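You operate a simulated robot arm through the tools that you are given. There is no shell and no other tool.

You are at the controls of a simulated robot arm. One attempt, no reset.

JOB
Bring the teal tub round on the turntable and tip it into the bag.
Fine: lock the turntable before you lift the tub, and put it back on its seat.

The check looks at the end state, three seconds after you hand in, the way a careful person would. Anything else that was tipped, shoved, dropped, spilled or broken makes it a failure.

ROBOT AND FRAMES
A 6-joint arm with a fingered hand, fixed in place. Base frame: the origin is on the floor under the middle of its stand, x ahead of it, y to its left, z up. Readings come in cm, degrees, newtons and seconds.
With the tool pointing down near the work surface it reaches from about 34 to 76 cm from the base axis. Its first joint turns from -166.0 to 166.0 degrees. Payload 4 kg.
Tool frame: the origin (TCP) lies between the finger pads and is the grasp point; the fingertips stand 2.6 cm ahead of it; z points along the fingers, y is the line along which they close. The gripper opens to 14.8 cm; its body begins 7.3 cm behind the TCP. The gripper is a hand of 3 fingers: y runs from the thumb to the fingers, the wrist lies at [0, 0, -23.9] in the tool frame.
Orientation is that of the tool frame in the base frame, as a unit quaternion [w, x, y, z]. With the fingers straight down and closing along the base's y, the tool's x points along the base's -x, its y along +y and its z along -z.

CONTROLS
- The arm moves only by the tool play_rows. Its argument "targets" is text: rows parted by semicolons, each of 6 numbers parted by spaces: the shift along the tool's x, y, z in units of 250 mm (1.0 is 250 mm), then the turn, a rotation vector about the tool's x, y, z in units of 60 degrees (1.0 is 60 degrees). In form: dx dy dz rx ry rz; .... A call has 1 to 20 rows; each row is the pose to reach, as a shift and turn from the pose commanded when the call began, along the tool's axes at that moment. A call with a number of a shift or a turn outside -1 to 1 is refused whole. Each row takes 0.2 s and may step no farther than 5 cm and 8.6 degrees from the row before; otherwise, the whole call is refused. Where a pose cannot be reached the arm comes as near as it can. A force on the tool above 40 N (or 10 N above the force at the start of the call, whichever is more), or a blocked arm, ends the call early, and 0.2 s more pass. In this call time passes only in rows, and 0.2 s behind the last. It gives the time, the measured TCP pose, the force on the tool (base axes), the opening and the grip force at its end, in the units of the frame above (readings bear some noise), with the torque about the TCP (base axes, N m) and any sound that the robot's microphone picked up, and new pictures: "views" is both (left out), scene, wrist or none.
- Cameras (640 x 400 px; columns grow to the right, rows downward): "scene" is fixed at [41.19, 64.4, 147.92]; the picture's right is [-1.00, 0.08, 0.00], its down [0.02, 0.25, -0.97] and it looks along [-0.07, -0.97, -0.25] (base axes); focal length 339 px, centre (320, 200). "wrist" rides on the gripper at [6.8, -3.9, -9] in the tool frame; the picture's right is [0.50, 0.87, 0.00], its down [-0.66, 0.38, -0.65] and it looks along [-0.57, 0.33, 0.76] (tool axes); focal length 222 px, centre (320, 200). There is no depth. A picture from a camera that has moved, and an enlarged one, comes with that camera's place and axes in the base frame and with its lens. The place of the scene camera against the robot may be out by one fixed shift of up to 1.8 cm in any direction.
- move_column(by): slides the trunk up (or, below 0, down) by that many cm; the arm rides with it, the base frame stays. It gives what a move gives, with no picture.
- move_fingers(finger1, finger2, thumb_bend): sets how far each is bent, from 0 (flat) to 1 (curled in); at 0.3 the hand is open as for a grip, at 0.7 the pads meet at the TCP. One left out holds its place. A second passes; each finger stops where it meets its share of the squeeze, and holds until it gets a number again. It is the only way to open and close the hand. It gives what a move gives, with no picture; readings hold the bend of each and the force on the fingers (four entries, about 0 where the hand has none), thumb and palm.
- close_up(camera, box): a new picture of the part [left, top, right, bottom] of that camera's present view, enlarged. No time passes.
- hand_in(): hands the job in; it is judged then, once.

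Places have to be worked out from the pictures, the camera data and where the tool is seen. Open the gripper and draw the arm clear of the work before you hand the job in, unless the task says otherwise.

The tools are called after "Request:" as name(argument=value, ...) on one line, values as JSON. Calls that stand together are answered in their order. play_rows: Moves the arm, as the interface text tells. Its arguments: {"type":"object","properties":{"targets":{"type":"string"},"views":{"type":"string","enum":["both","scene","wrist","none"]}},"required":["targets"]} The other tools are called the same way: move_column (by) moves the trunk up or down; move_fingers (finger1, finger2, thumb_bend) moves the fingers one by one; close_up (camera, box) takes an enlarged picture of a part of a camera's view; hand_in () hands the job in.

At the start:

```text
clock: 0.0
position: [3.67, -38.87, 132.56]
ee_rot: [-0.001, 0.0, 1.0, 0.0]
ft_force: [0.4, -0.9, 0.3]
torque: [-0.01, 0.04, -0.02]
gripper_width: 14.79
grasp_force: 0.0
shape: jaw
bend: [0.3, 0.3, 0.3]
finger forces: [0.0, 0.1, 0.1, 0.1, 0.0, 0.0]
trunk travel left (down, up): [-52.5, 6.5]
```

scene: 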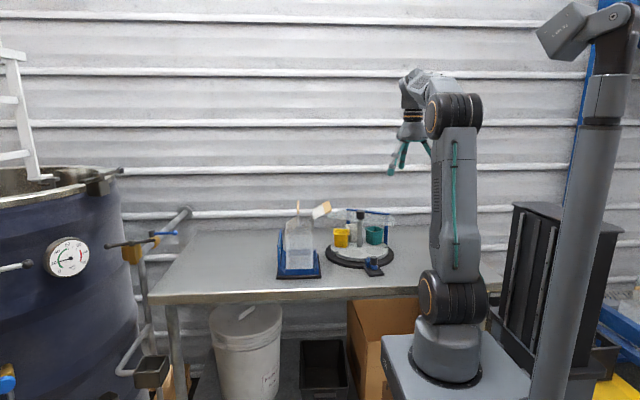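
wrist: 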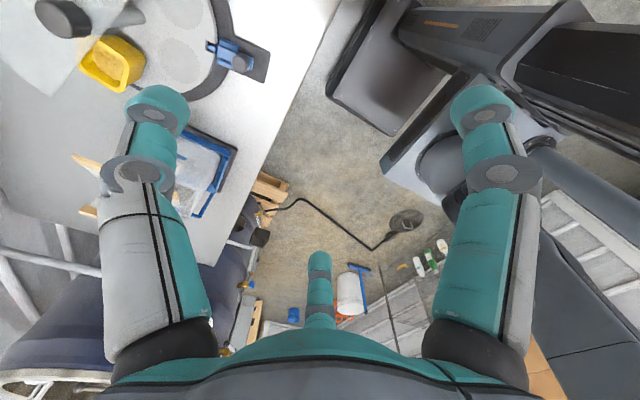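

The scene shows a bench with a turntable (yellow and teal tubs), a bag in a blue holder and a blue lock by the turntable. I'll take enlarged views before moving anything.

Request:
close_up(camera="scene", box=[260, 180, 420, 290])

Request:
close_up(camera="wrist", box=[0, 0, 320, 240])

Request:
close_up(camera="scene", box=[320, 195, 400, 280])

```text
3.64 times, centred on (340, 235) of scene
camera zoom: at [41.19, 64.4, 147.92], right [-1.0, 0.08, 0.0], down [0.02, 0.25, -0.97], along [-0.07, -0.97, -0.25], focal length 1234 px, centre (247, 73)
```

zoom: 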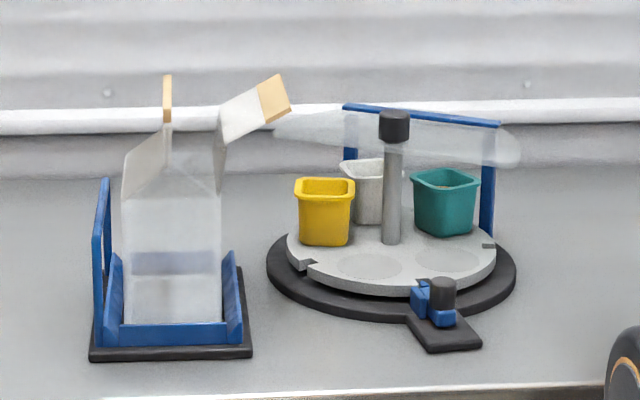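

```text
1.67 times, centred on (160, 120) of wrist
camera zoom: at [-3.11, -42.78, 141.57], right [-0.5, 0.87, 0.0], down [0.66, 0.38, 0.65], along [0.57, 0.33, -0.76], focal length 370 px, centre (587, 333)
```

zoom: 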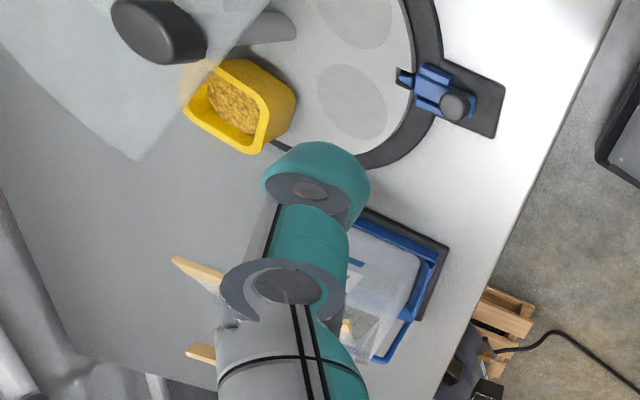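

```text
4.71 times, centred on (360, 238) of scene
camera zoom: at [41.19, 64.4, 147.92], right [-1.0, 0.08, 0.0], down [0.02, 0.25, -0.97], along [-0.07, -0.97, -0.25], focal length 1597 px, centre (132, 24)
```

zoom: 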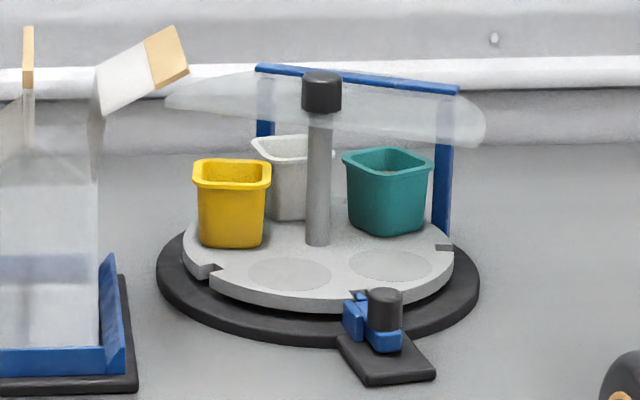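

The bench lies on the −y side of the base. The turntable looks to be centred near (15, −66), with the teal tub at the back under a clear guard and the bolt lock at about (12, −52). I'll turn the hand about its axis so the wrist camera looks along −y at the turntable.

Request:
play_rows(targets="0 0 0 0 0 0.14; 0 0 0 0 0 0.28; 0 0 0 0 0 0.42; 0 0 0 0 0 0.56; 0 0 0 0 0 0.70; 0 0 0 0 0 0.84; 0 0 0 0 0 0.98", views="both")

```text
clock: 1.6
position: [2.02, -40.71, 137.93]
ee_rot: [0.0, 0.491, 0.871, 0.003]
ft_force: [0.6, -0.8, -0.3]
torque: [0.0, 0.0, 0.0]
gripper_width: 14.79
grasp_force: 0.0
shape: jaw
bend: [0.3, 0.3, 0.3]
finger forces: [0.0, 0.0, 0.0, 0.1, 0.0, 0.0]
out of reach, approached as far as the arm can: row 5, 6, 7
trunk travel left (down, up): [-52.5, 6.5]
camera wrist: at [-5.0, -37.01, 146.96], right [0.48, 0.88, 0.01], down [0.66, -0.37, 0.65], along [0.57, -0.31, -0.76], focal length 222 px, centre (320, 200)
```

scene: 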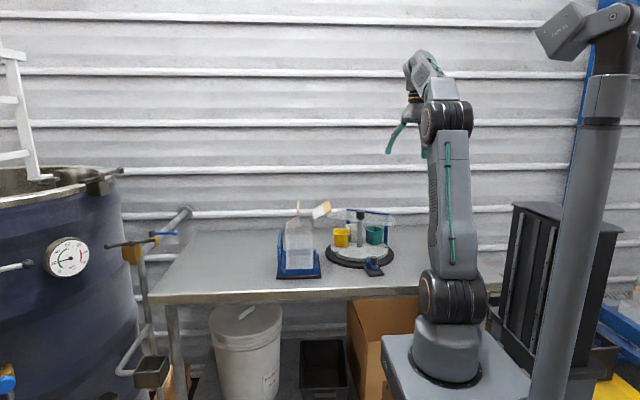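
wrist: 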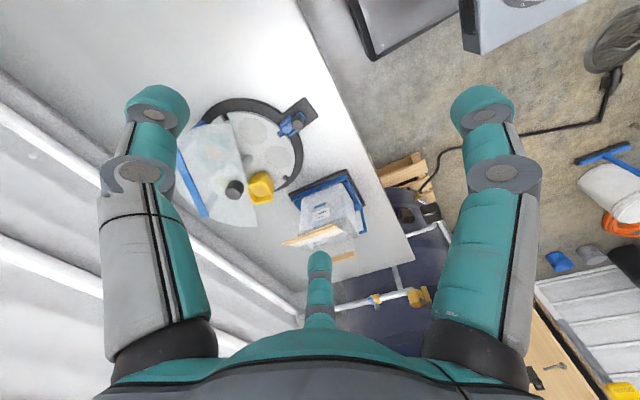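

The view is better now. I'll enlarge the turntable and the bag.

Request:
close_up(camera="wrist", box=[160, 80, 400, 280])

Request:
close_up(camera="wrist", box=[260, 80, 340, 150])

Request:
close_up(camera="scene", box=[270, 190, 340, 285])

Request:
close_up(camera="wrist", box=[270, 160, 380, 270])

```text
2.00 times, centred on (280, 180) of wrist
camera zoom: at [-5.0, -37.01, 146.96], right [0.48, 0.88, 0.01], down [0.66, -0.37, 0.65], along [0.57, -0.31, -0.76], focal length 444 px, centre (400, 240)
```

zoom: 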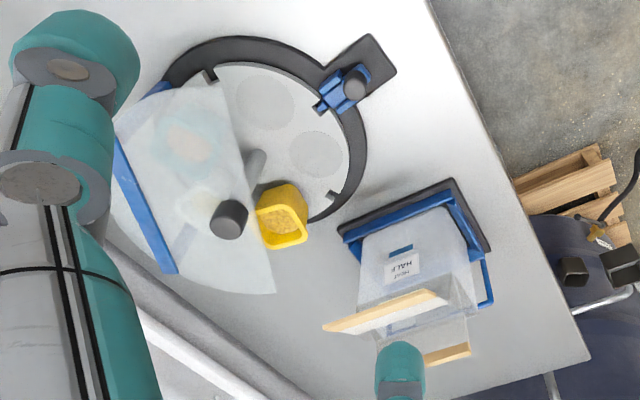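

```text
5.71 times, centred on (300, 115) of wrist
camera zoom: at [-5.0, -37.01, 146.96], right [0.48, 0.88, 0.01], down [0.66, -0.37, 0.65], along [0.57, -0.31, -0.76], focal length 1269 px, centre (434, 686)
```

zoom: 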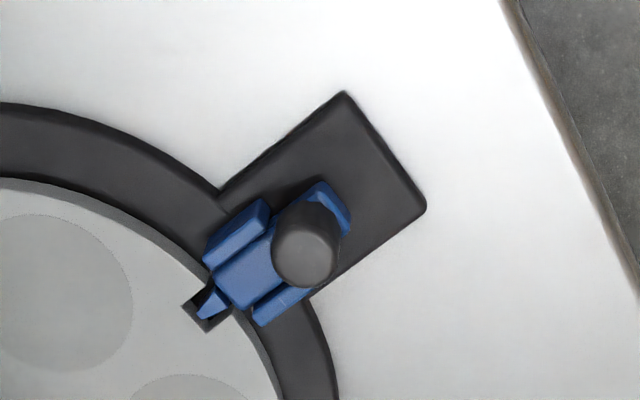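

```text
4.21 times, centred on (305, 238) of scene
camera zoom: at [41.19, 64.4, 147.92], right [-1.0, 0.08, 0.0], down [0.02, 0.25, -0.97], along [-0.07, -0.97, -0.25], focal length 1429 px, centre (383, 42)
```

zoom: 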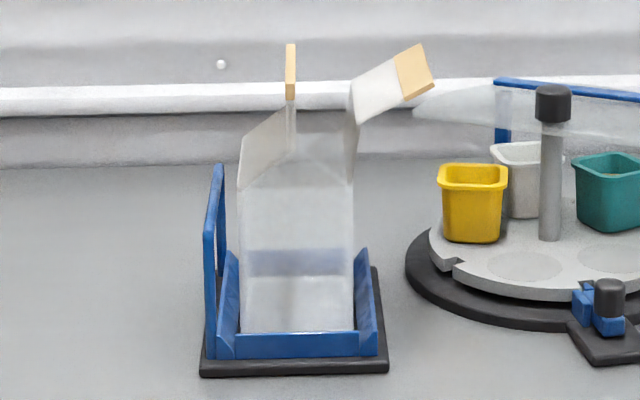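

```text
3.64 times, centred on (325, 215) of wrist
camera zoom: at [-5.0, -37.01, 146.96], right [0.48, 0.88, 0.01], down [0.66, -0.37, 0.65], along [0.57, -0.31, -0.76], focal length 808 px, centre (302, 146)
```

zoom: 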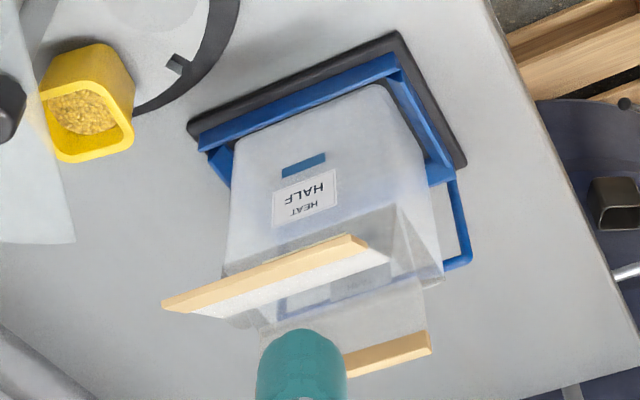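

The bolt tip sits in a rim notch, so the table is locked now. By triangulation the knob top is near (10, −51, 96). I'll move the hand over the bench for a closer, steeper view.

Request:
play_rows(targets="-0.15 0 0.04 0 0 0; -0.31 0 0.09 0 0 0; -0.46 0 0.13 0 0 0; -0.62 0.01 0.18 0 0 0", views="both")

```text
clock: 2.6
position: [10.0, -52.19, 132.61]
ee_rot: [0.001, 0.491, 0.871, -0.001]
ft_force: [-0.1, 0.3, -0.1]
torque: [-0.03, 0.03, -0.02]
gripper_width: 14.79
grasp_force: 0.1
shape: jaw
bend: [0.3, 0.3, 0.3]
finger forces: [0.0, 0.1, 0.0, 0.0, 0.0, 0.1]
out of reach, approached as far as the arm can: row 3, 4
trunk travel left (down, up): [-52.5, 6.5]
camera wrist: at [3.09, -48.48, 141.62], right [0.48, 0.88, 0.0], down [0.66, -0.36, 0.65], along [0.57, -0.32, -0.76], focal length 222 px, centre (320, 200)
```

scene: 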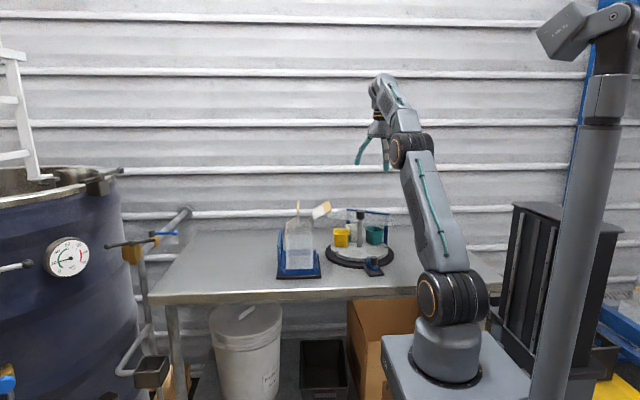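
wrist: 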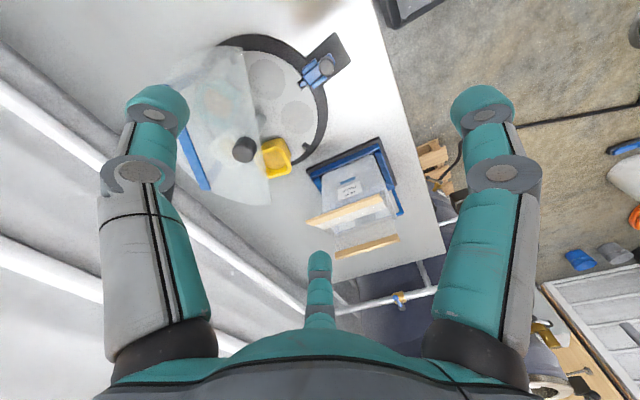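

The arm is at the edge of its reach up here. I'll lower it about 10 cm and keep turning toward −y.

Request:
play_rows(targets="0 0 0.13 0 0 0.0; 0 0 0.26 0 0 0; 0 0 0.4 0 0 0; 0 0 0.4 0 0 0.14; 0 0 0.4 0 0 0.28; 0 0 0.4 0 0 0.42; 0 0 0.4 0 0 0.56; 0 0 0.4 0 0 0.70; 0 0 0.4 0 0 0.84; 0 0 0.4 0 0 0.98", views="both")

```text
clock: 4.8
position: [-10.08, -54.7, 127.37]
ee_rot: [-0.008, 0.663, 0.749, -0.004]
ft_force: [-0.3, 0.1, 1.0]
torque: [0.0, -0.01, -0.01]
gripper_width: 14.76
grasp_force: 0.0
shape: jaw
bend: [0.3, 0.3, 0.3]
finger forces: [0.0, 0.0, 0.0, 0.1, 0.0, 0.1]
out of reach, approached as far as the arm can: row 1, 2, 3, 4, 5, 6, 7, 8, 9, 10
trunk travel left (down, up): [-52.5, 6.5]
camera wrist: at [-14.68, -48.62, 136.5], right [0.8, 0.6, -0.01], down [0.47, -0.61, 0.64], along [0.38, -0.52, -0.76], focal length 222 px, centre (320, 200)
```

scene: 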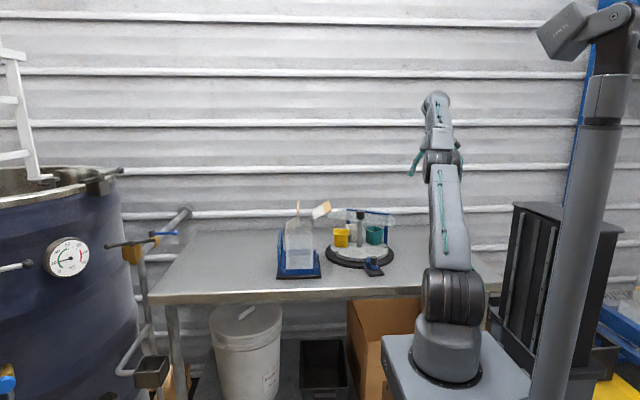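
wrist: 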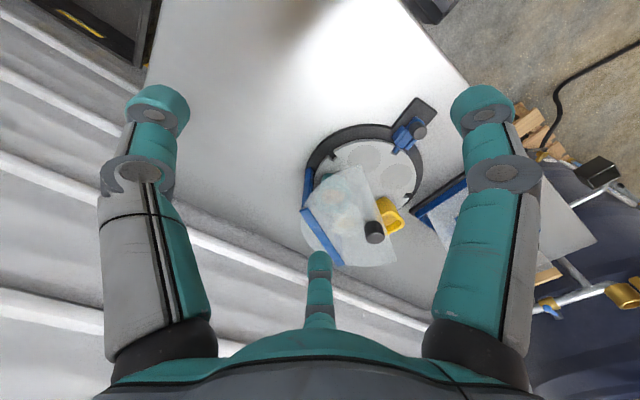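

A wrist-roll limit seems to be holding the arm back. This view is still useful for triangulation, so I'll take close-ups before going on.

Request:
close_up(camera="wrist", box=[280, 80, 460, 280])

Request:
close_up(camera="wrist", box=[290, 110, 450, 210])

```text
2.00 times, centred on (370, 180) of wrist
camera zoom: at [-14.68, -48.62, 136.5], right [0.8, 0.6, -0.01], down [0.47, -0.61, 0.64], along [0.38, -0.52, -0.76], focal length 444 px, centre (220, 240)
```

zoom: 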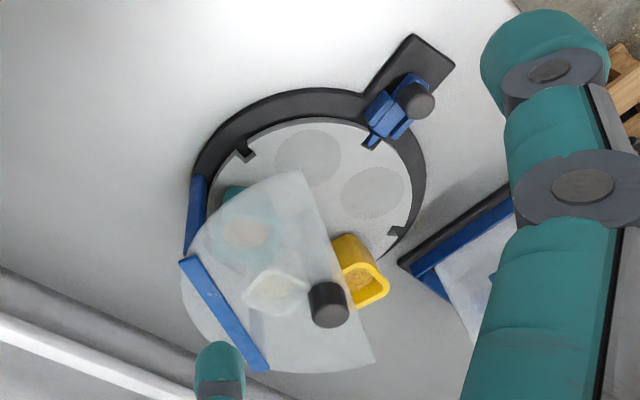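

```text
4.00 times, centred on (370, 160) of wrist
camera zoom: at [-14.68, -48.62, 136.5], right [0.8, 0.6, -0.01], down [0.47, -0.61, 0.64], along [0.38, -0.52, -0.76], focal length 888 px, centre (120, 360)
```

zoom: 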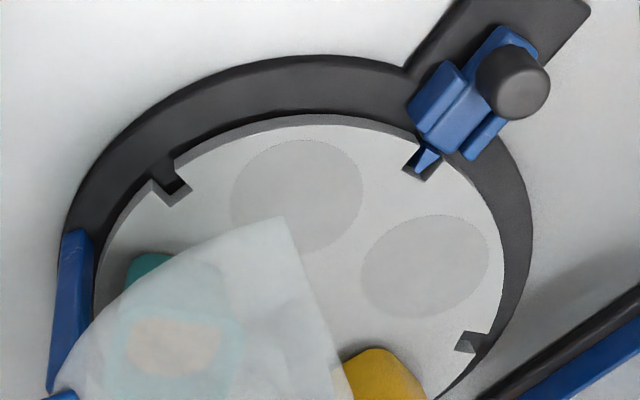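

From these views I fix the disc top at z≈93.3, its centre near (13, −69), and 5 notches and seats spaced 72° apart. The lock is at azimuth ~98°, the teal tub at ~206° and the guard centred at ~242°. I'll unwind the wrist roll the free way and come back over the lock area.

Request:
play_rows(targets="0.03 0.08 0 0 0 -0.14; 0.07 0.17 0 0 0 -0.28; 0.1 0.25 0 0 0 -0.42; 0.14 0.34 0 0 0 -0.56; 0.18 0.43 0 0 0 -0.70; 0.22 0.52 0 0 0 -0.84; 0.25 0.6 0 0 0 -0.98", views="none")

Request:
play_rows(targets="0 0 0 0 0 -0.14; 0 0 0 0 0 -0.28; 0 0 0 0 0 -0.42; 0 0 0 0 0 -0.56; 0 0 0 0 0 -0.70; 0 0 0 0 0 -0.84; 0 0 0 0 0 -0.98", views="none")

Request:
play_rows(targets="0 0 0 0 0 -0.14; 0 0 0 0 0 -0.28; 0 0 0 0 0 -0.42; 0 0 0 0 0 -0.56; 0 0 0 0 0 -0.70; 0 0 0 0 0 -0.84; 0 0 0 0 0 -0.98", views="both")

```text
clock: 6.4
position: [4.35, -46.9, 127.1]
ee_rot: [-0.007, 0.209, 0.978, 0.0]
ft_force: [-0.4, 0.1, 0.0]
torque: [0.0, -0.03, 0.0]
gripper_width: 14.75
grasp_force: 0.0
shape: jaw
bend: [0.3, 0.3, 0.3]
finger forces: [0.0, 0.0, 0.0, 0.0, 0.0, 0.1]
out of reach, approached as far as the arm can: row 1, 2, 3, 4, 5
trunk travel left (down, up): [-52.5, 6.5]
```

```text
clock: 8.0
position: [4.32, -46.93, 127.19]
ee_rot: [-0.007, -0.298, 0.955, 0.004]
ft_force: [-0.3, 0.1, -0.7]
torque: [0.01, -0.03, 0.03]
gripper_width: 14.8
grasp_force: 0.1
shape: jaw
bend: [0.3, 0.3, 0.3]
finger forces: [0.1, 0.0, 0.1, 0.0, 0.0, 0.0]
trunk travel left (down, up): [-52.5, 6.5]
```

```text
clock: 9.6
position: [4.32, -46.86, 127.08]
ee_rot: [0.004, 0.728, -0.685, -0.007]
ft_force: [-0.6, 0.7, -0.4]
torque: [0.02, 0.01, 0.01]
gripper_width: 14.77
grasp_force: 0.0
shape: jaw
bend: [0.3, 0.3, 0.3]
finger forces: [0.0, 0.0, 0.1, 0.0, 0.1, 0.1]
trunk travel left (down, up): [-52.5, 6.5]
camera wrist: at [8.73, -53.44, 136.08], right [-0.83, -0.55, 0.01], down [-0.41, 0.63, 0.66], along [-0.37, 0.55, -0.75], focal length 222 px, centre (320, 200)
```

scene: 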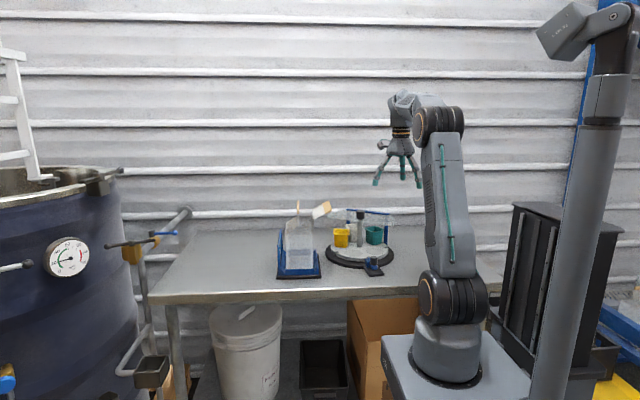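
wrist: 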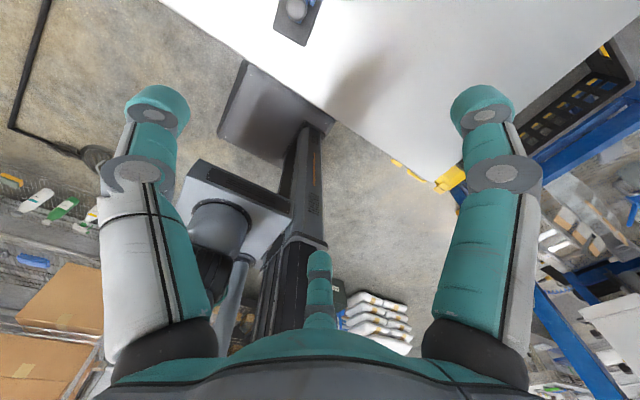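

The roll is now mid-range and moves freely this way. I'll keep turning so the camera looks along −y over the bench, and shift slightly toward +x.

Request:
play_rows(targets="0.01 -0.05 0 0 0 -0.14; 0.02 -0.11 0 0 0 -0.28; 0.03 -0.16 0 0 0 -0.42; 0.04 -0.22 0 0 0 -0.56; 0.05 -0.27 0 0 0 -0.70; 0.06 -0.33 0 0 0 -0.84; 0.07 -0.385 0 0 0 -0.98", views="none")

Request:
play_rows(targets="0 0 0 0 0 -0.14; 0 0 0 0 0 -0.28; 0 0 0 0 0 -0.42; 0 0 0 0 0 -0.56; 0 0 0 0 0 -0.70; 0 0 0 0 0 -0.84; 0 0 0 0 0 -0.98", views="both")

```text
clock: 11.2
position: [13.95, -48.01, 127.03]
ee_rot: [0.0, 0.971, -0.239, -0.008]
ft_force: [0.6, -0.4, 0.8]
torque: [0.01, 0.05, 0.02]
gripper_width: 14.77
grasp_force: 0.0
shape: jaw
bend: [0.3, 0.3, 0.3]
finger forces: [0.0, 0.0, 0.0, 0.0, 0.0, 0.0]
trunk travel left (down, up): [-52.5, 6.5]
```

```text
clock: 12.8
position: [14.01, -48.1, 126.85]
ee_rot: [-0.005, 0.963, 0.269, -0.007]
ft_force: [-0.3, 0.2, -0.1]
torque: [0.0, 0.0, 0.01]
gripper_width: 14.79
grasp_force: 0.0
shape: jaw
bend: [0.3, 0.3, 0.3]
finger forces: [0.0, 0.0, 0.1, 0.0, 0.1, 0.0]
trunk travel left (down, up): [-52.5, 6.5]
camera wrist: at [17.89, -41.3, 135.93], right [0.88, -0.48, -0.02], down [-0.36, -0.66, 0.66], along [-0.33, -0.57, -0.75], focal length 222 px, centre (320, 200)
```

scene: 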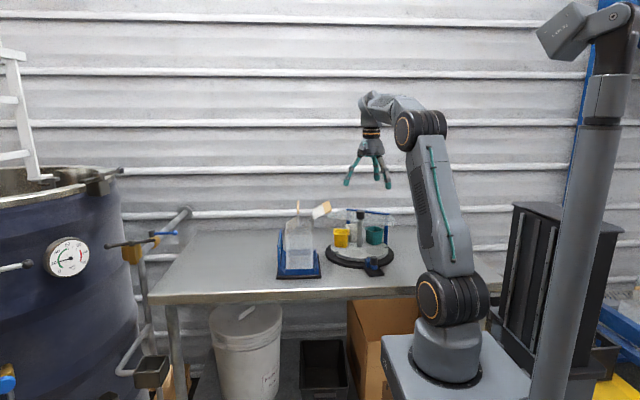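
wrist: 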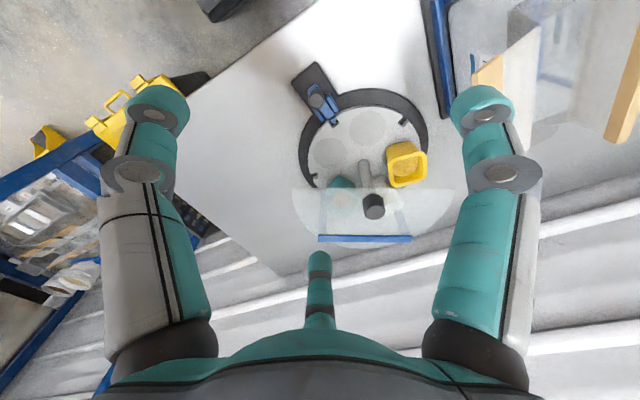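

This view looks along the turntable's symmetry axis. I'll enlarge it to measure the lock, post, guard, tubs and bag.

Request:
close_up(camera="wrist", box=[270, 50, 470, 250])

Request:
close_up(camera="wrist", box=[285, 55, 365, 135])

Request:
close_up(camera="wrist", box=[280, 130, 460, 250])

Request:
close_up(camera="wrist", box=[420, 0, 640, 160])

```text
2.00 times, centred on (370, 150) of wrist
camera zoom: at [17.89, -41.3, 135.93], right [0.88, -0.48, -0.02], down [-0.36, -0.66, 0.66], along [-0.33, -0.57, -0.75], focal length 444 px, centre (220, 300)
```

zoom: 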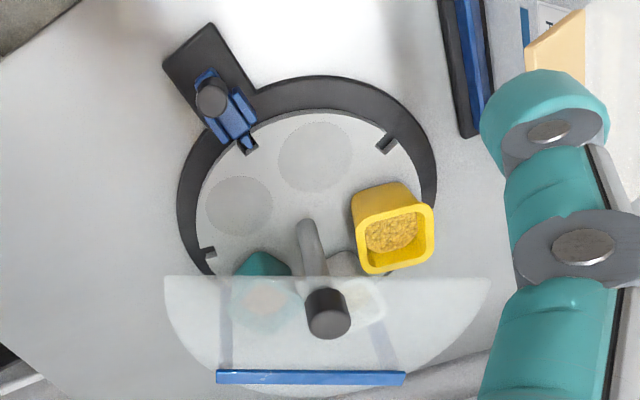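

```text
5.00 times, centred on (325, 95) of wrist
camera zoom: at [17.89, -41.3, 135.93], right [0.88, -0.48, -0.02], down [-0.36, -0.66, 0.66], along [-0.33, -0.57, -0.75], focal length 1111 px, centre (295, 725)
```

zoom: 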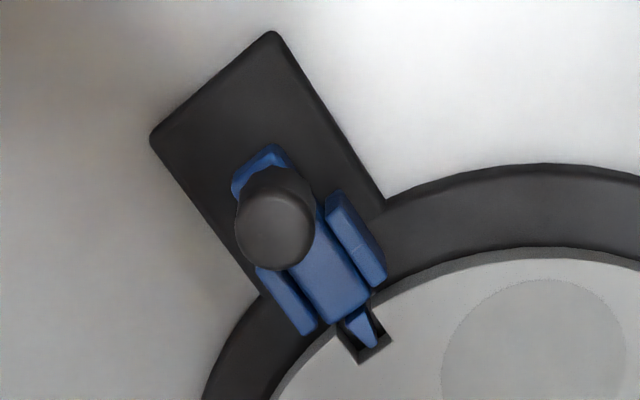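

```text
3.33 times, centred on (370, 190) of wrist
camera zoom: at [17.89, -41.3, 135.93], right [0.88, -0.48, -0.02], down [-0.36, -0.66, 0.66], along [-0.33, -0.57, -0.75], focal length 740 px, centre (153, 233)
```

zoom: 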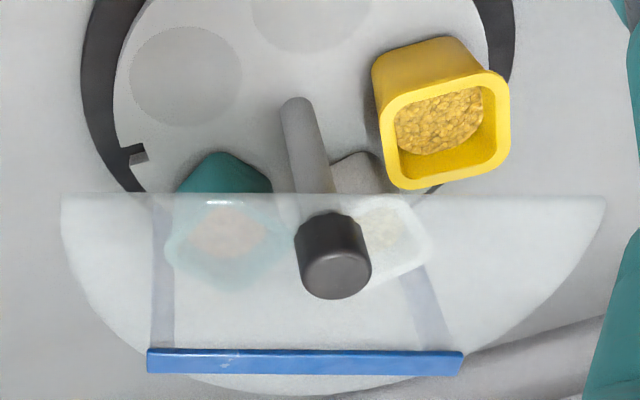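

```text
2.50 times, centred on (530, 80) of wrist
camera zoom: at [17.89, -41.3, 135.93], right [0.88, -0.48, -0.02], down [-0.36, -0.66, 0.66], along [-0.33, -0.57, -0.75], focal length 555 px, centre (-205, 500)
```

zoom: 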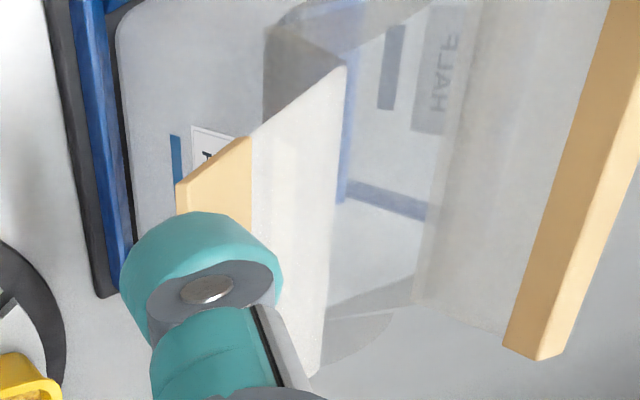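

Knob top is at about (10.7, −51.4, 96), with short rails flanking its inner side. The post cap top is near (12.9, −68.3, 108.7). I'll turn the hand so one finger falls on the slider side of the knob and the other two lie outboard of the rails, and move above it.

Request:
play_rows(targets="-0.036 0.009 0.12 0 0 -0.121; -0.072 0.018 0.24 0 0 -0.243; -0.109 0.026 0.36 0 0 -0.364; -0.145 0.035 0.48 0 0 -0.486; -0.181 0.044 0.594 0 0 -0.607", views="both")

```text
clock: 14.0
position: [10.55, -51.31, 112.16]
ee_rot: [-0.006, 0.832, 0.555, -0.006]
ft_force: [0.0, 0.5, -0.1]
torque: [0.01, -0.01, 0.05]
gripper_width: 14.78
grasp_force: 0.1
shape: jaw
bend: [0.3, 0.3, 0.3]
finger forces: [0.1, 0.0, 0.0, 0.0, 0.1, 0.0]
trunk travel left (down, up): [-52.5, 6.5]
camera wrist: at [9.58, -43.57, 121.2], right [0.99, 0.13, -0.02], down [0.11, -0.75, 0.65], along [0.07, -0.65, -0.76], focal length 222 px, centre (320, 200)
```

scene: 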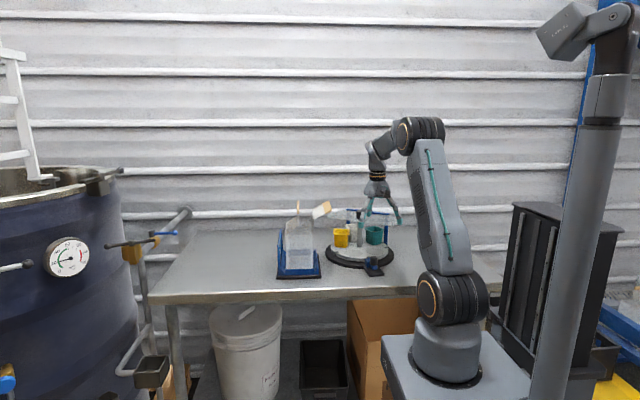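
wrist: 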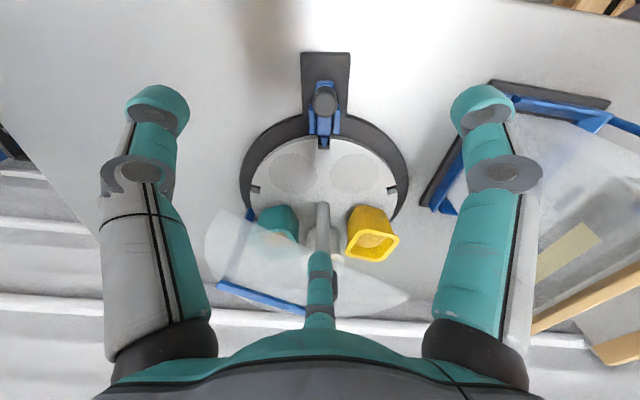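

I'm directly above the knob. I'll enlarge the lock and the tubs before going down.

Request:
close_up(camera="wrist", box=[280, 40, 370, 160])

Request:
close_up(camera="wrist", box=[200, 110, 440, 320])

Request:
close_up(camera="wrist", box=[420, 60, 640, 380])

```text
3.33 times, centred on (325, 100) of wrist
camera zoom: at [9.58, -43.57, 121.2], right [0.99, 0.13, -0.02], down [0.11, -0.75, 0.65], along [0.07, -0.65, -0.76], focal length 740 px, centre (303, 533)
```

zoom: 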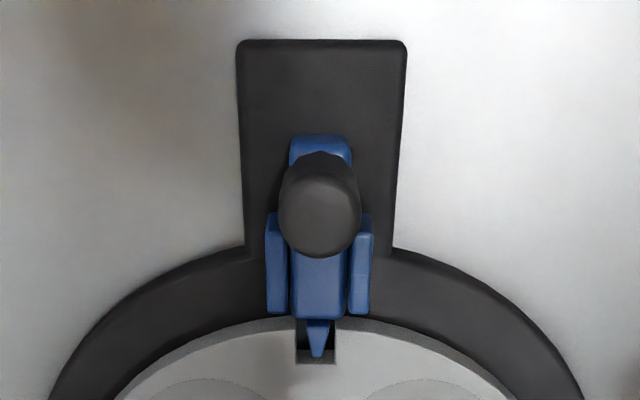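

```text
1.90 times, centred on (320, 215) of wrist
camera zoom: at [9.58, -43.57, 121.2], right [0.99, 0.13, -0.02], down [0.11, -0.75, 0.65], along [0.07, -0.65, -0.76], focal length 423 px, centre (320, 171)
```

zoom: 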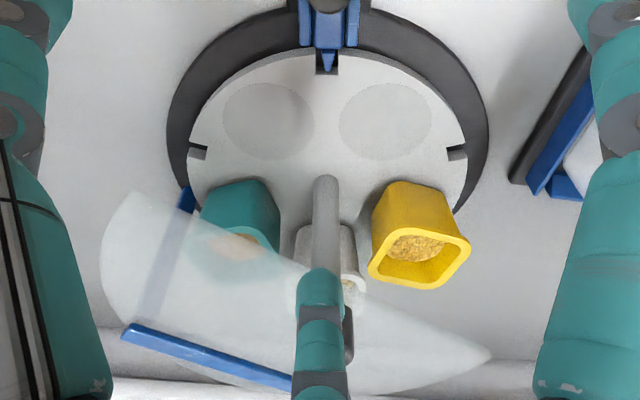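

```text
1.25 times, centred on (530, 220) of wrist
camera zoom: at [9.58, -43.57, 121.2], right [0.99, 0.13, -0.02], down [0.11, -0.75, 0.65], along [0.07, -0.65, -0.76], focal length 278 px, centre (58, 175)
```

zoom: 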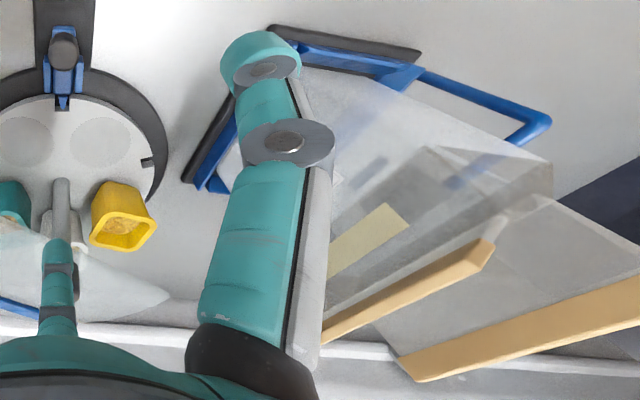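

The knob centre is confirmed near (10.7, −51.5), about 2.6 cm in diameter. I'll pre-close the fingers so they clear the disc, and read the opening.

Request:
move_fingers(finger1=0.56, finger2=0.56, thumb_bend=0.56)

```text
clock: 15.0
position: [10.52, -51.25, 112.17]
ee_rot: [-0.005, 0.832, 0.555, -0.005]
ft_force: [0.6, 0.8, -0.3]
torque: [0.02, -0.02, 0.02]
gripper_width: 4.32
grasp_force: 0.0
shape: fingers
bend: [0.56, 0.56, 0.56]
finger forces: [0.1, 0.0, 0.0, 0.1, 0.1, 0.1]
trunk travel left (down, up): [-52.5, 6.5]
```

The opening is 4.3 cm against a 2.6 cm knob, so I'll make a small centring correction and go straight down to z≈96.4.

Request:
play_rows(targets="-0.007 0.009 0.16 0 0 0; -0.007 0.009 0.32 0 0 0; -0.007 0.009 0.44 0 0 0; -0.007 0.009 0.52 0 0 0; -0.007 0.009 0.58 0 0 0; -0.007 0.009 0.61 0 0 0; -0.007 0.009 0.63 0 0 0", views="both")

```text
clock: 16.6
position: [10.28, -51.6, 96.59]
ee_rot: [-0.004, 0.832, 0.554, -0.007]
ft_force: [-0.4, -1.8, 17.4]
torque: [-0.62, -0.12, -0.01]
gripper_width: 4.3
grasp_force: 8.5
shape: fingers
bend: [0.56, 0.55, 0.56]
finger forces: [0.0, 16.9, 0.1, 0.1, 0.1, 0.0]
trunk travel left (down, up): [-52.5, 6.5]
camera wrist: at [9.44, -43.8, 105.59], right [0.99, 0.13, -0.02], down [0.11, -0.75, 0.65], along [0.07, -0.65, -0.76], focal length 222 px, centre (320, 200)
```

scene: 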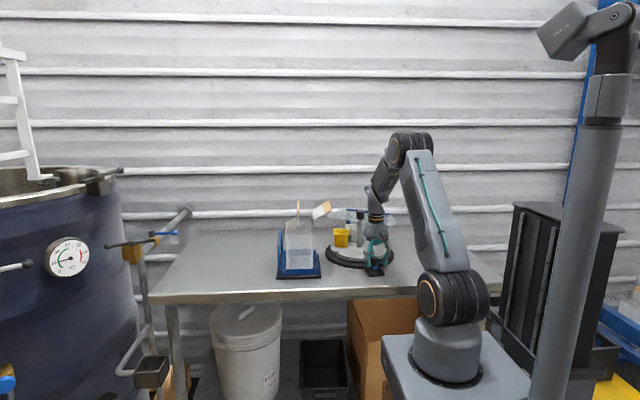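
wrist: 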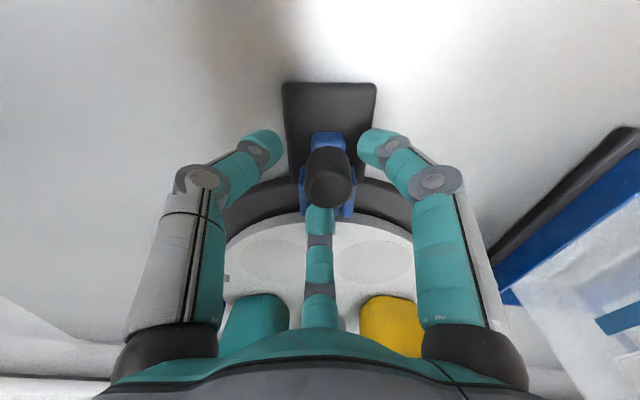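

Finger 2 is pressing lightly (17 N) on the slider block, so the fingertips are deep enough. I'll lift 0.6 cm and look closely.

Request:
play_rows(targets="0 0 -0.012 0 0 0; 0 0 -0.026 0 0 0", views="wrist")

Request:
close_up(camera="wrist", box=[230, 70, 430, 260])

Request:
close_up(camera="scene", box=[320, 180, 420, 290])

```text
clock: 17.2
position: [10.36, -51.41, 96.97]
ee_rot: [-0.007, 0.833, 0.554, -0.005]
ft_force: [0.0, -0.5, -0.6]
torque: [0.0, -0.02, -0.02]
gripper_width: 4.27
grasp_force: 0.1
shape: fingers
bend: [0.56, 0.56, 0.56]
finger forces: [0.1, 0.1, 0.1, 0.1, 0.0, 0.0]
trunk travel left (down, up): [-52.5, 6.5]
camera wrist: at [9.48, -43.79, 106.04], right [0.99, 0.13, -0.02], down [0.11, -0.75, 0.65], along [0.07, -0.64, -0.76], focal length 222 px, centre (320, 200)
```

wrist: 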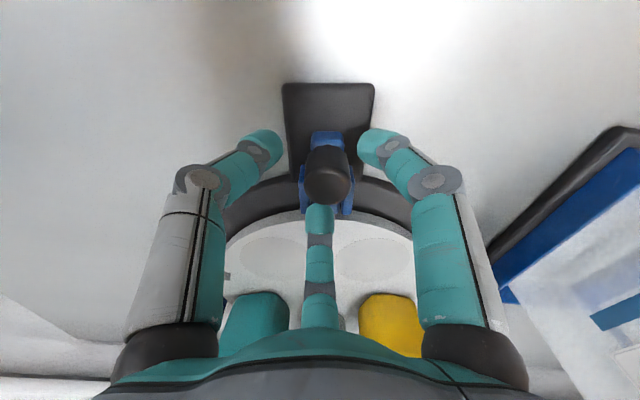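

```text
2.11 times, centred on (330, 165) of wrist
camera zoom: at [9.48, -43.79, 106.04], right [0.99, 0.13, -0.02], down [0.11, -0.75, 0.65], along [0.07, -0.64, -0.76], focal length 468 px, centre (299, 274)
```

zoom: 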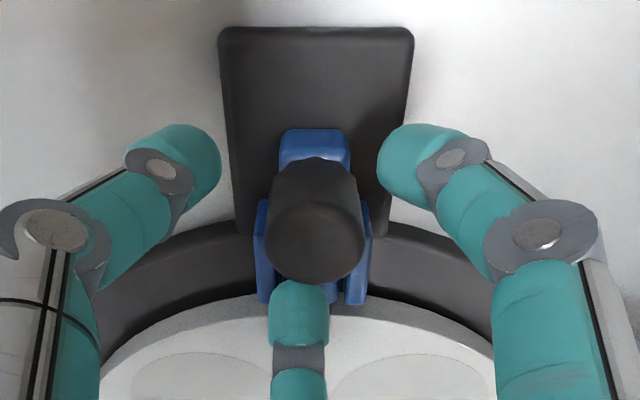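

```text
3.64 times, centred on (370, 235) of scene
camera zoom: at [41.19, 64.4, 147.92], right [-1.0, 0.08, 0.0], down [0.02, 0.25, -0.97], along [-0.07, -0.97, -0.25], focal length 1234 px, centre (138, 73)
```

zoom: 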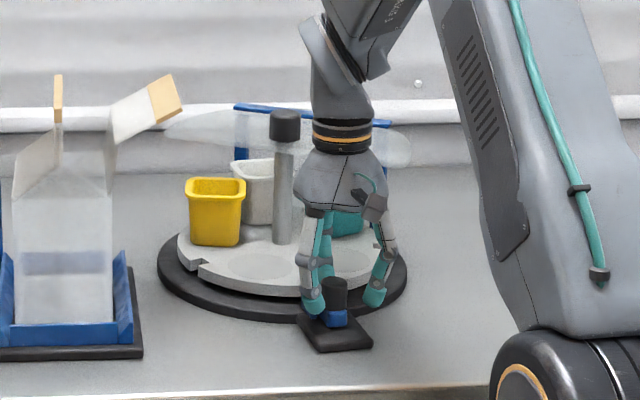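

The knob sits about 0.4 cm to the +x side of the hand's centre. I'll shift the hand over and close on the knob.

Request:
play_rows(targets="0.008 0.014 0.0 0 0 0", views="none")

Request:
move_fingers(finger1=0.66, finger2=0.66, thumb_bend=0.66)

Request:
close_up(camera="wrist", box=[230, 70, 430, 260])

```text
clock: 17.6
position: [10.74, -51.47, 97.02]
ee_rot: [-0.007, 0.832, 0.555, -0.006]
ft_force: [0.5, 0.6, 0.5]
torque: [0.02, 0.02, -0.02]
gripper_width: 4.27
grasp_force: 0.1
shape: fingers
bend: [0.56, 0.56, 0.56]
finger forces: [0.0, 0.1, 0.1, 0.0, 0.1, 0.0]
trunk travel left (down, up): [-52.5, 6.5]
```

```text
clock: 18.6
position: [10.83, -51.53, 97.1]
ee_rot: [-0.006, 0.832, 0.555, -0.006]
ft_force: [0.4, 0.1, 0.5]
torque: [0.02, -0.03, 0.01]
gripper_width: 1.99
grasp_force: 3.6
shape: fingers
bend: [0.63, 0.63, 0.64]
finger forces: [2.8, 2.3, 0.1, 0.0, 3.0, 0.0]
trunk travel left (down, up): [-52.5, 6.5]
```

```text
2.11 times, centred on (330, 165) of wrist
camera zoom: at [9.86, -43.79, 106.08], right [0.99, 0.13, -0.02], down [0.11, -0.75, 0.65], along [0.07, -0.65, -0.76], focal length 468 px, centre (299, 274)
```

zoom: 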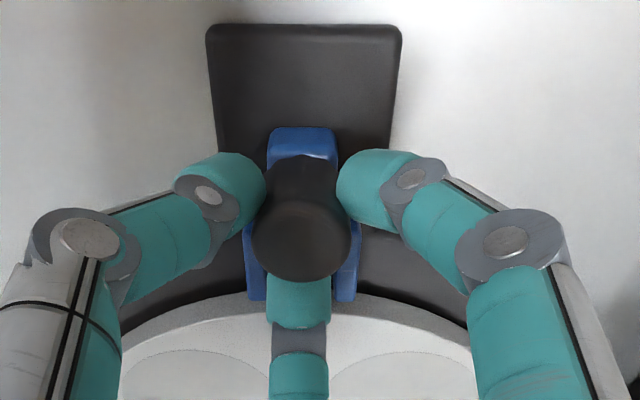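

The grasp is good, about 2.5 N on each finger. Now I'll slide the knob outward from the disc, along azimuth ≈98°, by 2.5 cm in small steps.

Request:
play_rows(targets="0.0173 -0.0101 0 0 0 0; 0.0346 -0.0201 0 0 0 0; 0.0518 -0.0302 0 0 0 0; 0.0691 -0.0402 0 0 0 0; 0.0864 -0.0503 0 0 0 0", views="wrist")

Request:
close_up(camera="wrist", box=[230, 70, 430, 260])

```text
clock: 19.8
position: [10.33, -49.13, 97.14]
ee_rot: [-0.006, 0.833, 0.553, -0.005]
ft_force: [-0.5, -4.2, 1.0]
torque: [-0.06, -0.03, -0.01]
gripper_width: 1.85
grasp_force: 4.3
shape: fingers
bend: [0.63, 0.62, 0.65]
finger forces: [1.7, 4.0, 0.0, 0.0, 1.6, 0.0]
trunk travel left (down, up): [-52.5, 6.5]
camera wrist: at [9.52, -41.34, 106.17], right [0.99, 0.13, -0.02], down [0.11, -0.75, 0.65], along [0.07, -0.65, -0.76], focal length 222 px, centre (320, 200)
```

wrist: 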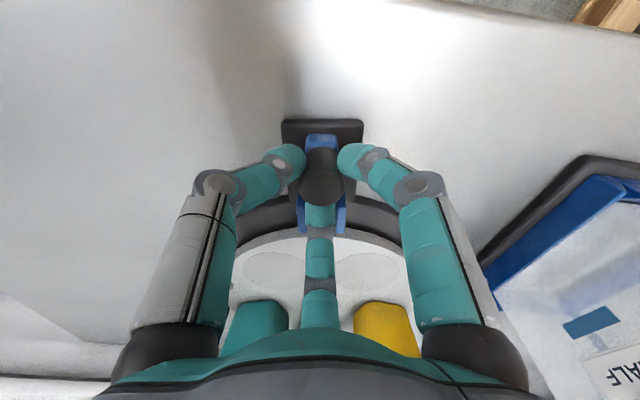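

```text
2.11 times, centred on (330, 165) of wrist
camera zoom: at [9.52, -41.34, 106.17], right [0.99, 0.13, -0.02], down [0.11, -0.75, 0.65], along [0.07, -0.65, -0.76], focal length 468 px, centre (299, 274)
```

zoom: 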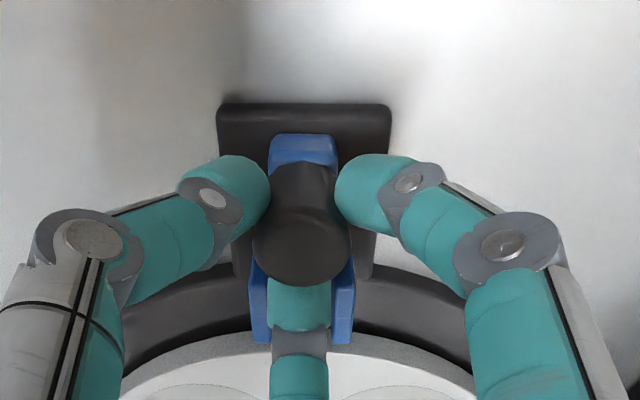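

The knob moved 2.4 cm with only ~4 N of drag. I'll pull a bit farther to make sure the bolt is clear.

Request:
play_rows(targets="0.0104 -0.006 0 0 0 0; 0.0207 -0.0121 0 0 0 0", views="wrist")

Request:
close_up(camera="wrist", box=[230, 90, 430, 280])

```text
clock: 20.4
position: [10.42, -48.59, 97.05]
ee_rot: [-0.006, 0.832, 0.555, -0.007]
ft_force: [2.1, -7.3, 4.4]
torque: [-0.25, -0.02, -0.03]
gripper_width: 1.37
grasp_force: 4.2
shape: fingers
bend: [0.65, 0.59, 0.66]
finger forces: [0.7, 7.7, 0.1, 0.0, 0.4, 0.0]
trunk travel left (down, up): [-52.5, 6.5]
camera wrist: at [9.47, -40.8, 106.16], right [0.99, 0.13, -0.02], down [0.11, -0.75, 0.65], along [0.07, -0.65, -0.76], focal length 222 px, centre (320, 200)
```

wrist: 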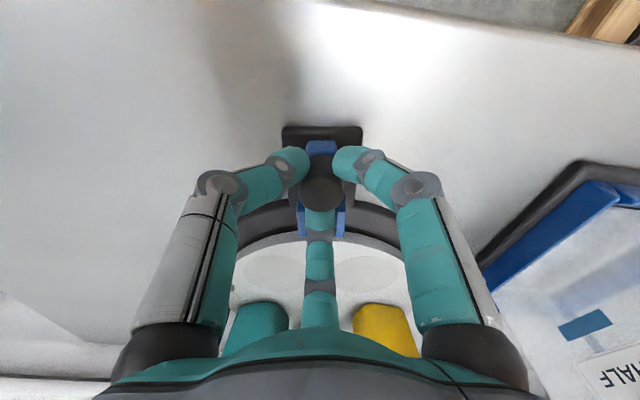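

```text
2.11 times, centred on (330, 185) of wrist
camera zoom: at [9.47, -40.8, 106.16], right [0.99, 0.13, -0.02], down [0.11, -0.75, 0.65], along [0.07, -0.65, -0.76], focal length 468 px, centre (299, 232)
```

zoom: 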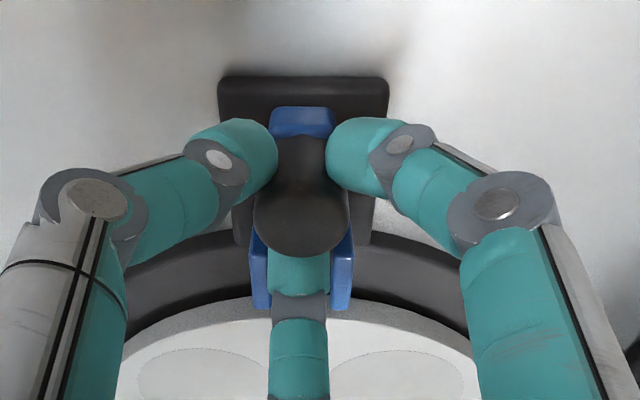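

The slider has reached its end stop, since finger 2 is now being pushed back. I'll release the knob and rise straight up.

Request:
move_fingers(finger1=0.53, finger2=0.55, thumb_bend=0.53)

Request:
play_rows(targets="0 0 -0.06 0 0 0; 0 0 -0.15 0 0 0; 0 0 -0.3 0 0 0; 0 0 -0.45 0 0 0; 0 0 -0.6 0 0 0; 0 0 -0.72 0 0 0", views="both")

Request:
close_up(camera="wrist", box=[240, 50, 400, 180])

```text
clock: 21.4
position: [10.3, -48.55, 97.04]
ee_rot: [-0.006, 0.832, 0.555, -0.005]
ft_force: [0.4, -0.2, 0.0]
torque: [-0.02, -0.02, -0.01]
gripper_width: 5.2
grasp_force: 0.0
shape: fingers
bend: [0.53, 0.55, 0.53]
finger forces: [0.1, 0.0, 0.1, 0.1, 0.0, 0.0]
trunk travel left (down, up): [-52.5, 6.5]
```

```text
clock: 22.8
position: [10.69, -48.5, 115.14]
ee_rot: [-0.006, 0.832, 0.555, -0.006]
ft_force: [0.0, 0.3, 0.4]
torque: [0.01, -0.01, 0.02]
gripper_width: 5.18
grasp_force: 0.1
shape: fingers
bend: [0.53, 0.55, 0.53]
finger forces: [0.0, 0.0, 0.0, 0.1, 0.0, 0.0]
trunk travel left (down, up): [-52.5, 6.5]
camera wrist: at [9.82, -40.77, 124.21], right [0.99, 0.13, -0.02], down [0.11, -0.75, 0.65], along [0.07, -0.65, -0.76], focal length 222 px, centre (320, 200)
```

scene: 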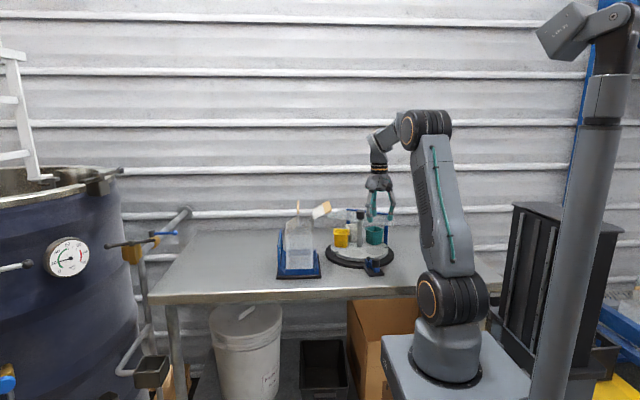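
wrist: 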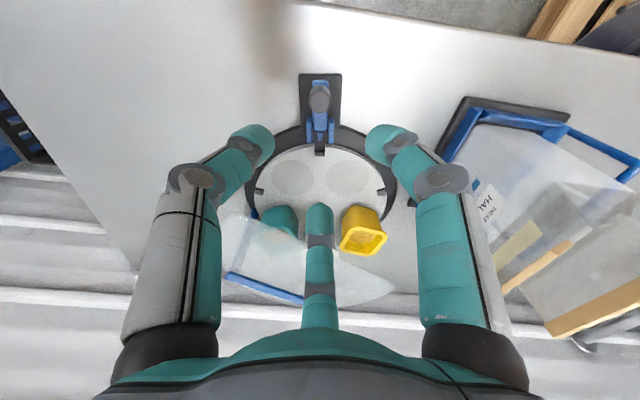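

```text
3.08 times, centred on (320, 115) of wrist
camera zoom: at [9.82, -40.77, 124.21], right [0.99, 0.13, -0.02], down [0.11, -0.75, 0.65], along [0.07, -0.65, -0.76], focal length 684 px, centre (320, 462)
```

zoom: 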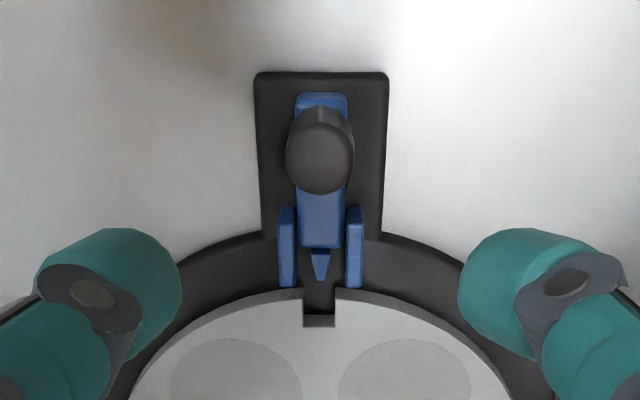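

The bolt is clear of the notch, so the table is unlocked. The guard is at about z=105.6, and the post cap rises through it to about z=108.7 on the turntable axis (12.95, −68.4). I'll open a little and move over the cap at z=114.

Request:
move_fingers(finger1=0.49, finger2=0.49, thumb_bend=0.49)

Request:
play_rows(targets="-0.14 0.079 0.009 0 0 0; -0.28 0.158 0.018 0 0 0; -0.42 0.236 0.026 0 0 0; -0.56 0.315 0.035 0 0 0; -0.698 0.394 0.044 0 0 0", views="both")

Request:
close_up(camera="wrist", box=[200, 80, 440, 280])

Request:
close_up(camera="scene", box=[310, 150, 430, 290])

```text
clock: 23.8
position: [10.74, -48.45, 115.09]
ee_rot: [-0.006, 0.832, 0.554, -0.006]
ft_force: [-0.1, 0.3, 0.1]
torque: [0.04, 0.03, -0.04]
gripper_width: 6.5
grasp_force: 0.1
shape: fingers
bend: [0.49, 0.49, 0.49]
finger forces: [0.0, 0.0, 0.0, 0.1, 0.0, 0.0]
trunk travel left (down, up): [-52.5, 6.5]
```

```text
clock: 25.0
position: [12.53, -64.42, 113.88]
ee_rot: [-0.005, 0.832, 0.555, -0.005]
ft_force: [-0.4, -0.2, 0.2]
torque: [0.0, -0.03, -0.02]
gripper_width: 6.53
grasp_force: 0.1
shape: fingers
bend: [0.49, 0.49, 0.49]
finger forces: [0.0, 0.0, 0.0, 0.0, 0.1, 0.1]
out of reach, approached as far as the arm can: row 5
trunk travel left (down, up): [-52.5, 6.5]
camera wrist: at [11.66, -56.65, 123.05], right [0.99, 0.13, -0.02], down [0.11, -0.75, 0.65], along [0.07, -0.65, -0.76], focal length 222 px, centre (320, 200)
```

scene: 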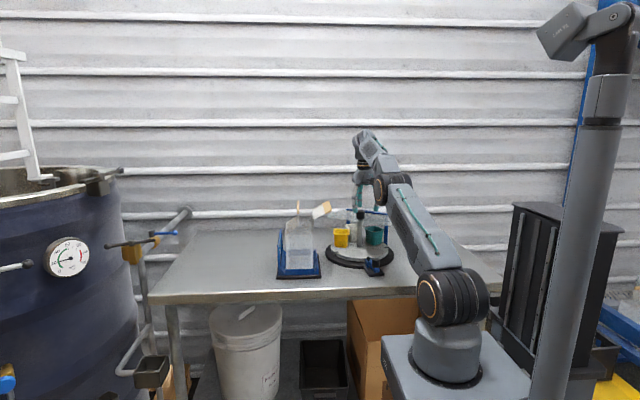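
wrist: 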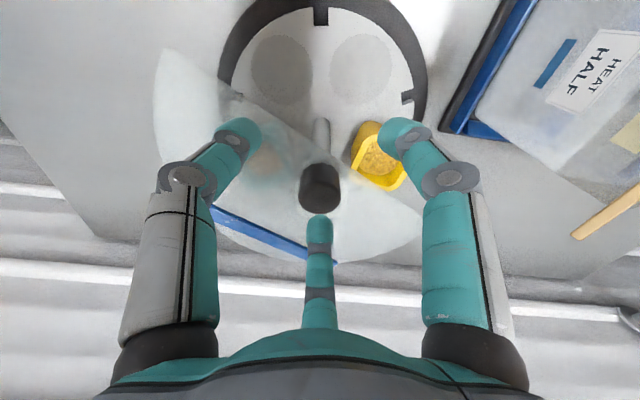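

```text
2.00 times, centred on (320, 180) of wrist
camera zoom: at [11.66, -56.65, 123.05], right [0.99, 0.13, -0.02], down [0.11, -0.75, 0.65], along [0.07, -0.65, -0.76], focal length 444 px, centre (320, 240)
```

zoom: 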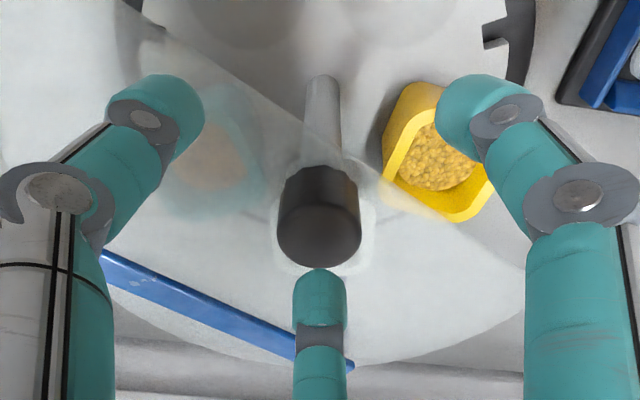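

```text
2.86 times, centred on (370, 220) of scene
camera zoom: at [41.19, 64.4, 147.92], right [-1.0, 0.08, 0.0], down [0.02, 0.25, -0.97], along [-0.07, -0.97, -0.25], focal length 970 px, centre (177, 143)
```

zoom: 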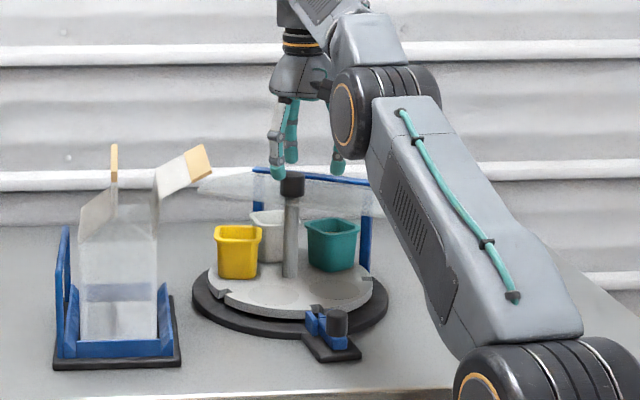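

The reach limit stops me about 4 cm short at this height. Raising the trunk 6.5 cm should give the extra reach. The cap reads at (12.95, −68.6) and is about 3.5 cm across.

Request:
move_column(by=6.5)

```text
clock: 26.0
position: [12.61, -64.45, 120.5]
ee_rot: [-0.006, 0.832, 0.554, -0.006]
ft_force: [1.4, -0.3, -0.2]
torque: [-0.02, 0.02, 0.0]
gripper_width: 6.51
grasp_force: 0.0
shape: fingers
bend: [0.49, 0.49, 0.49]
finger forces: [0.1, 0.1, 0.0, 0.0, 0.0, 0.0]
trunk travel left (down, up): [-59.0, 0.0]
```

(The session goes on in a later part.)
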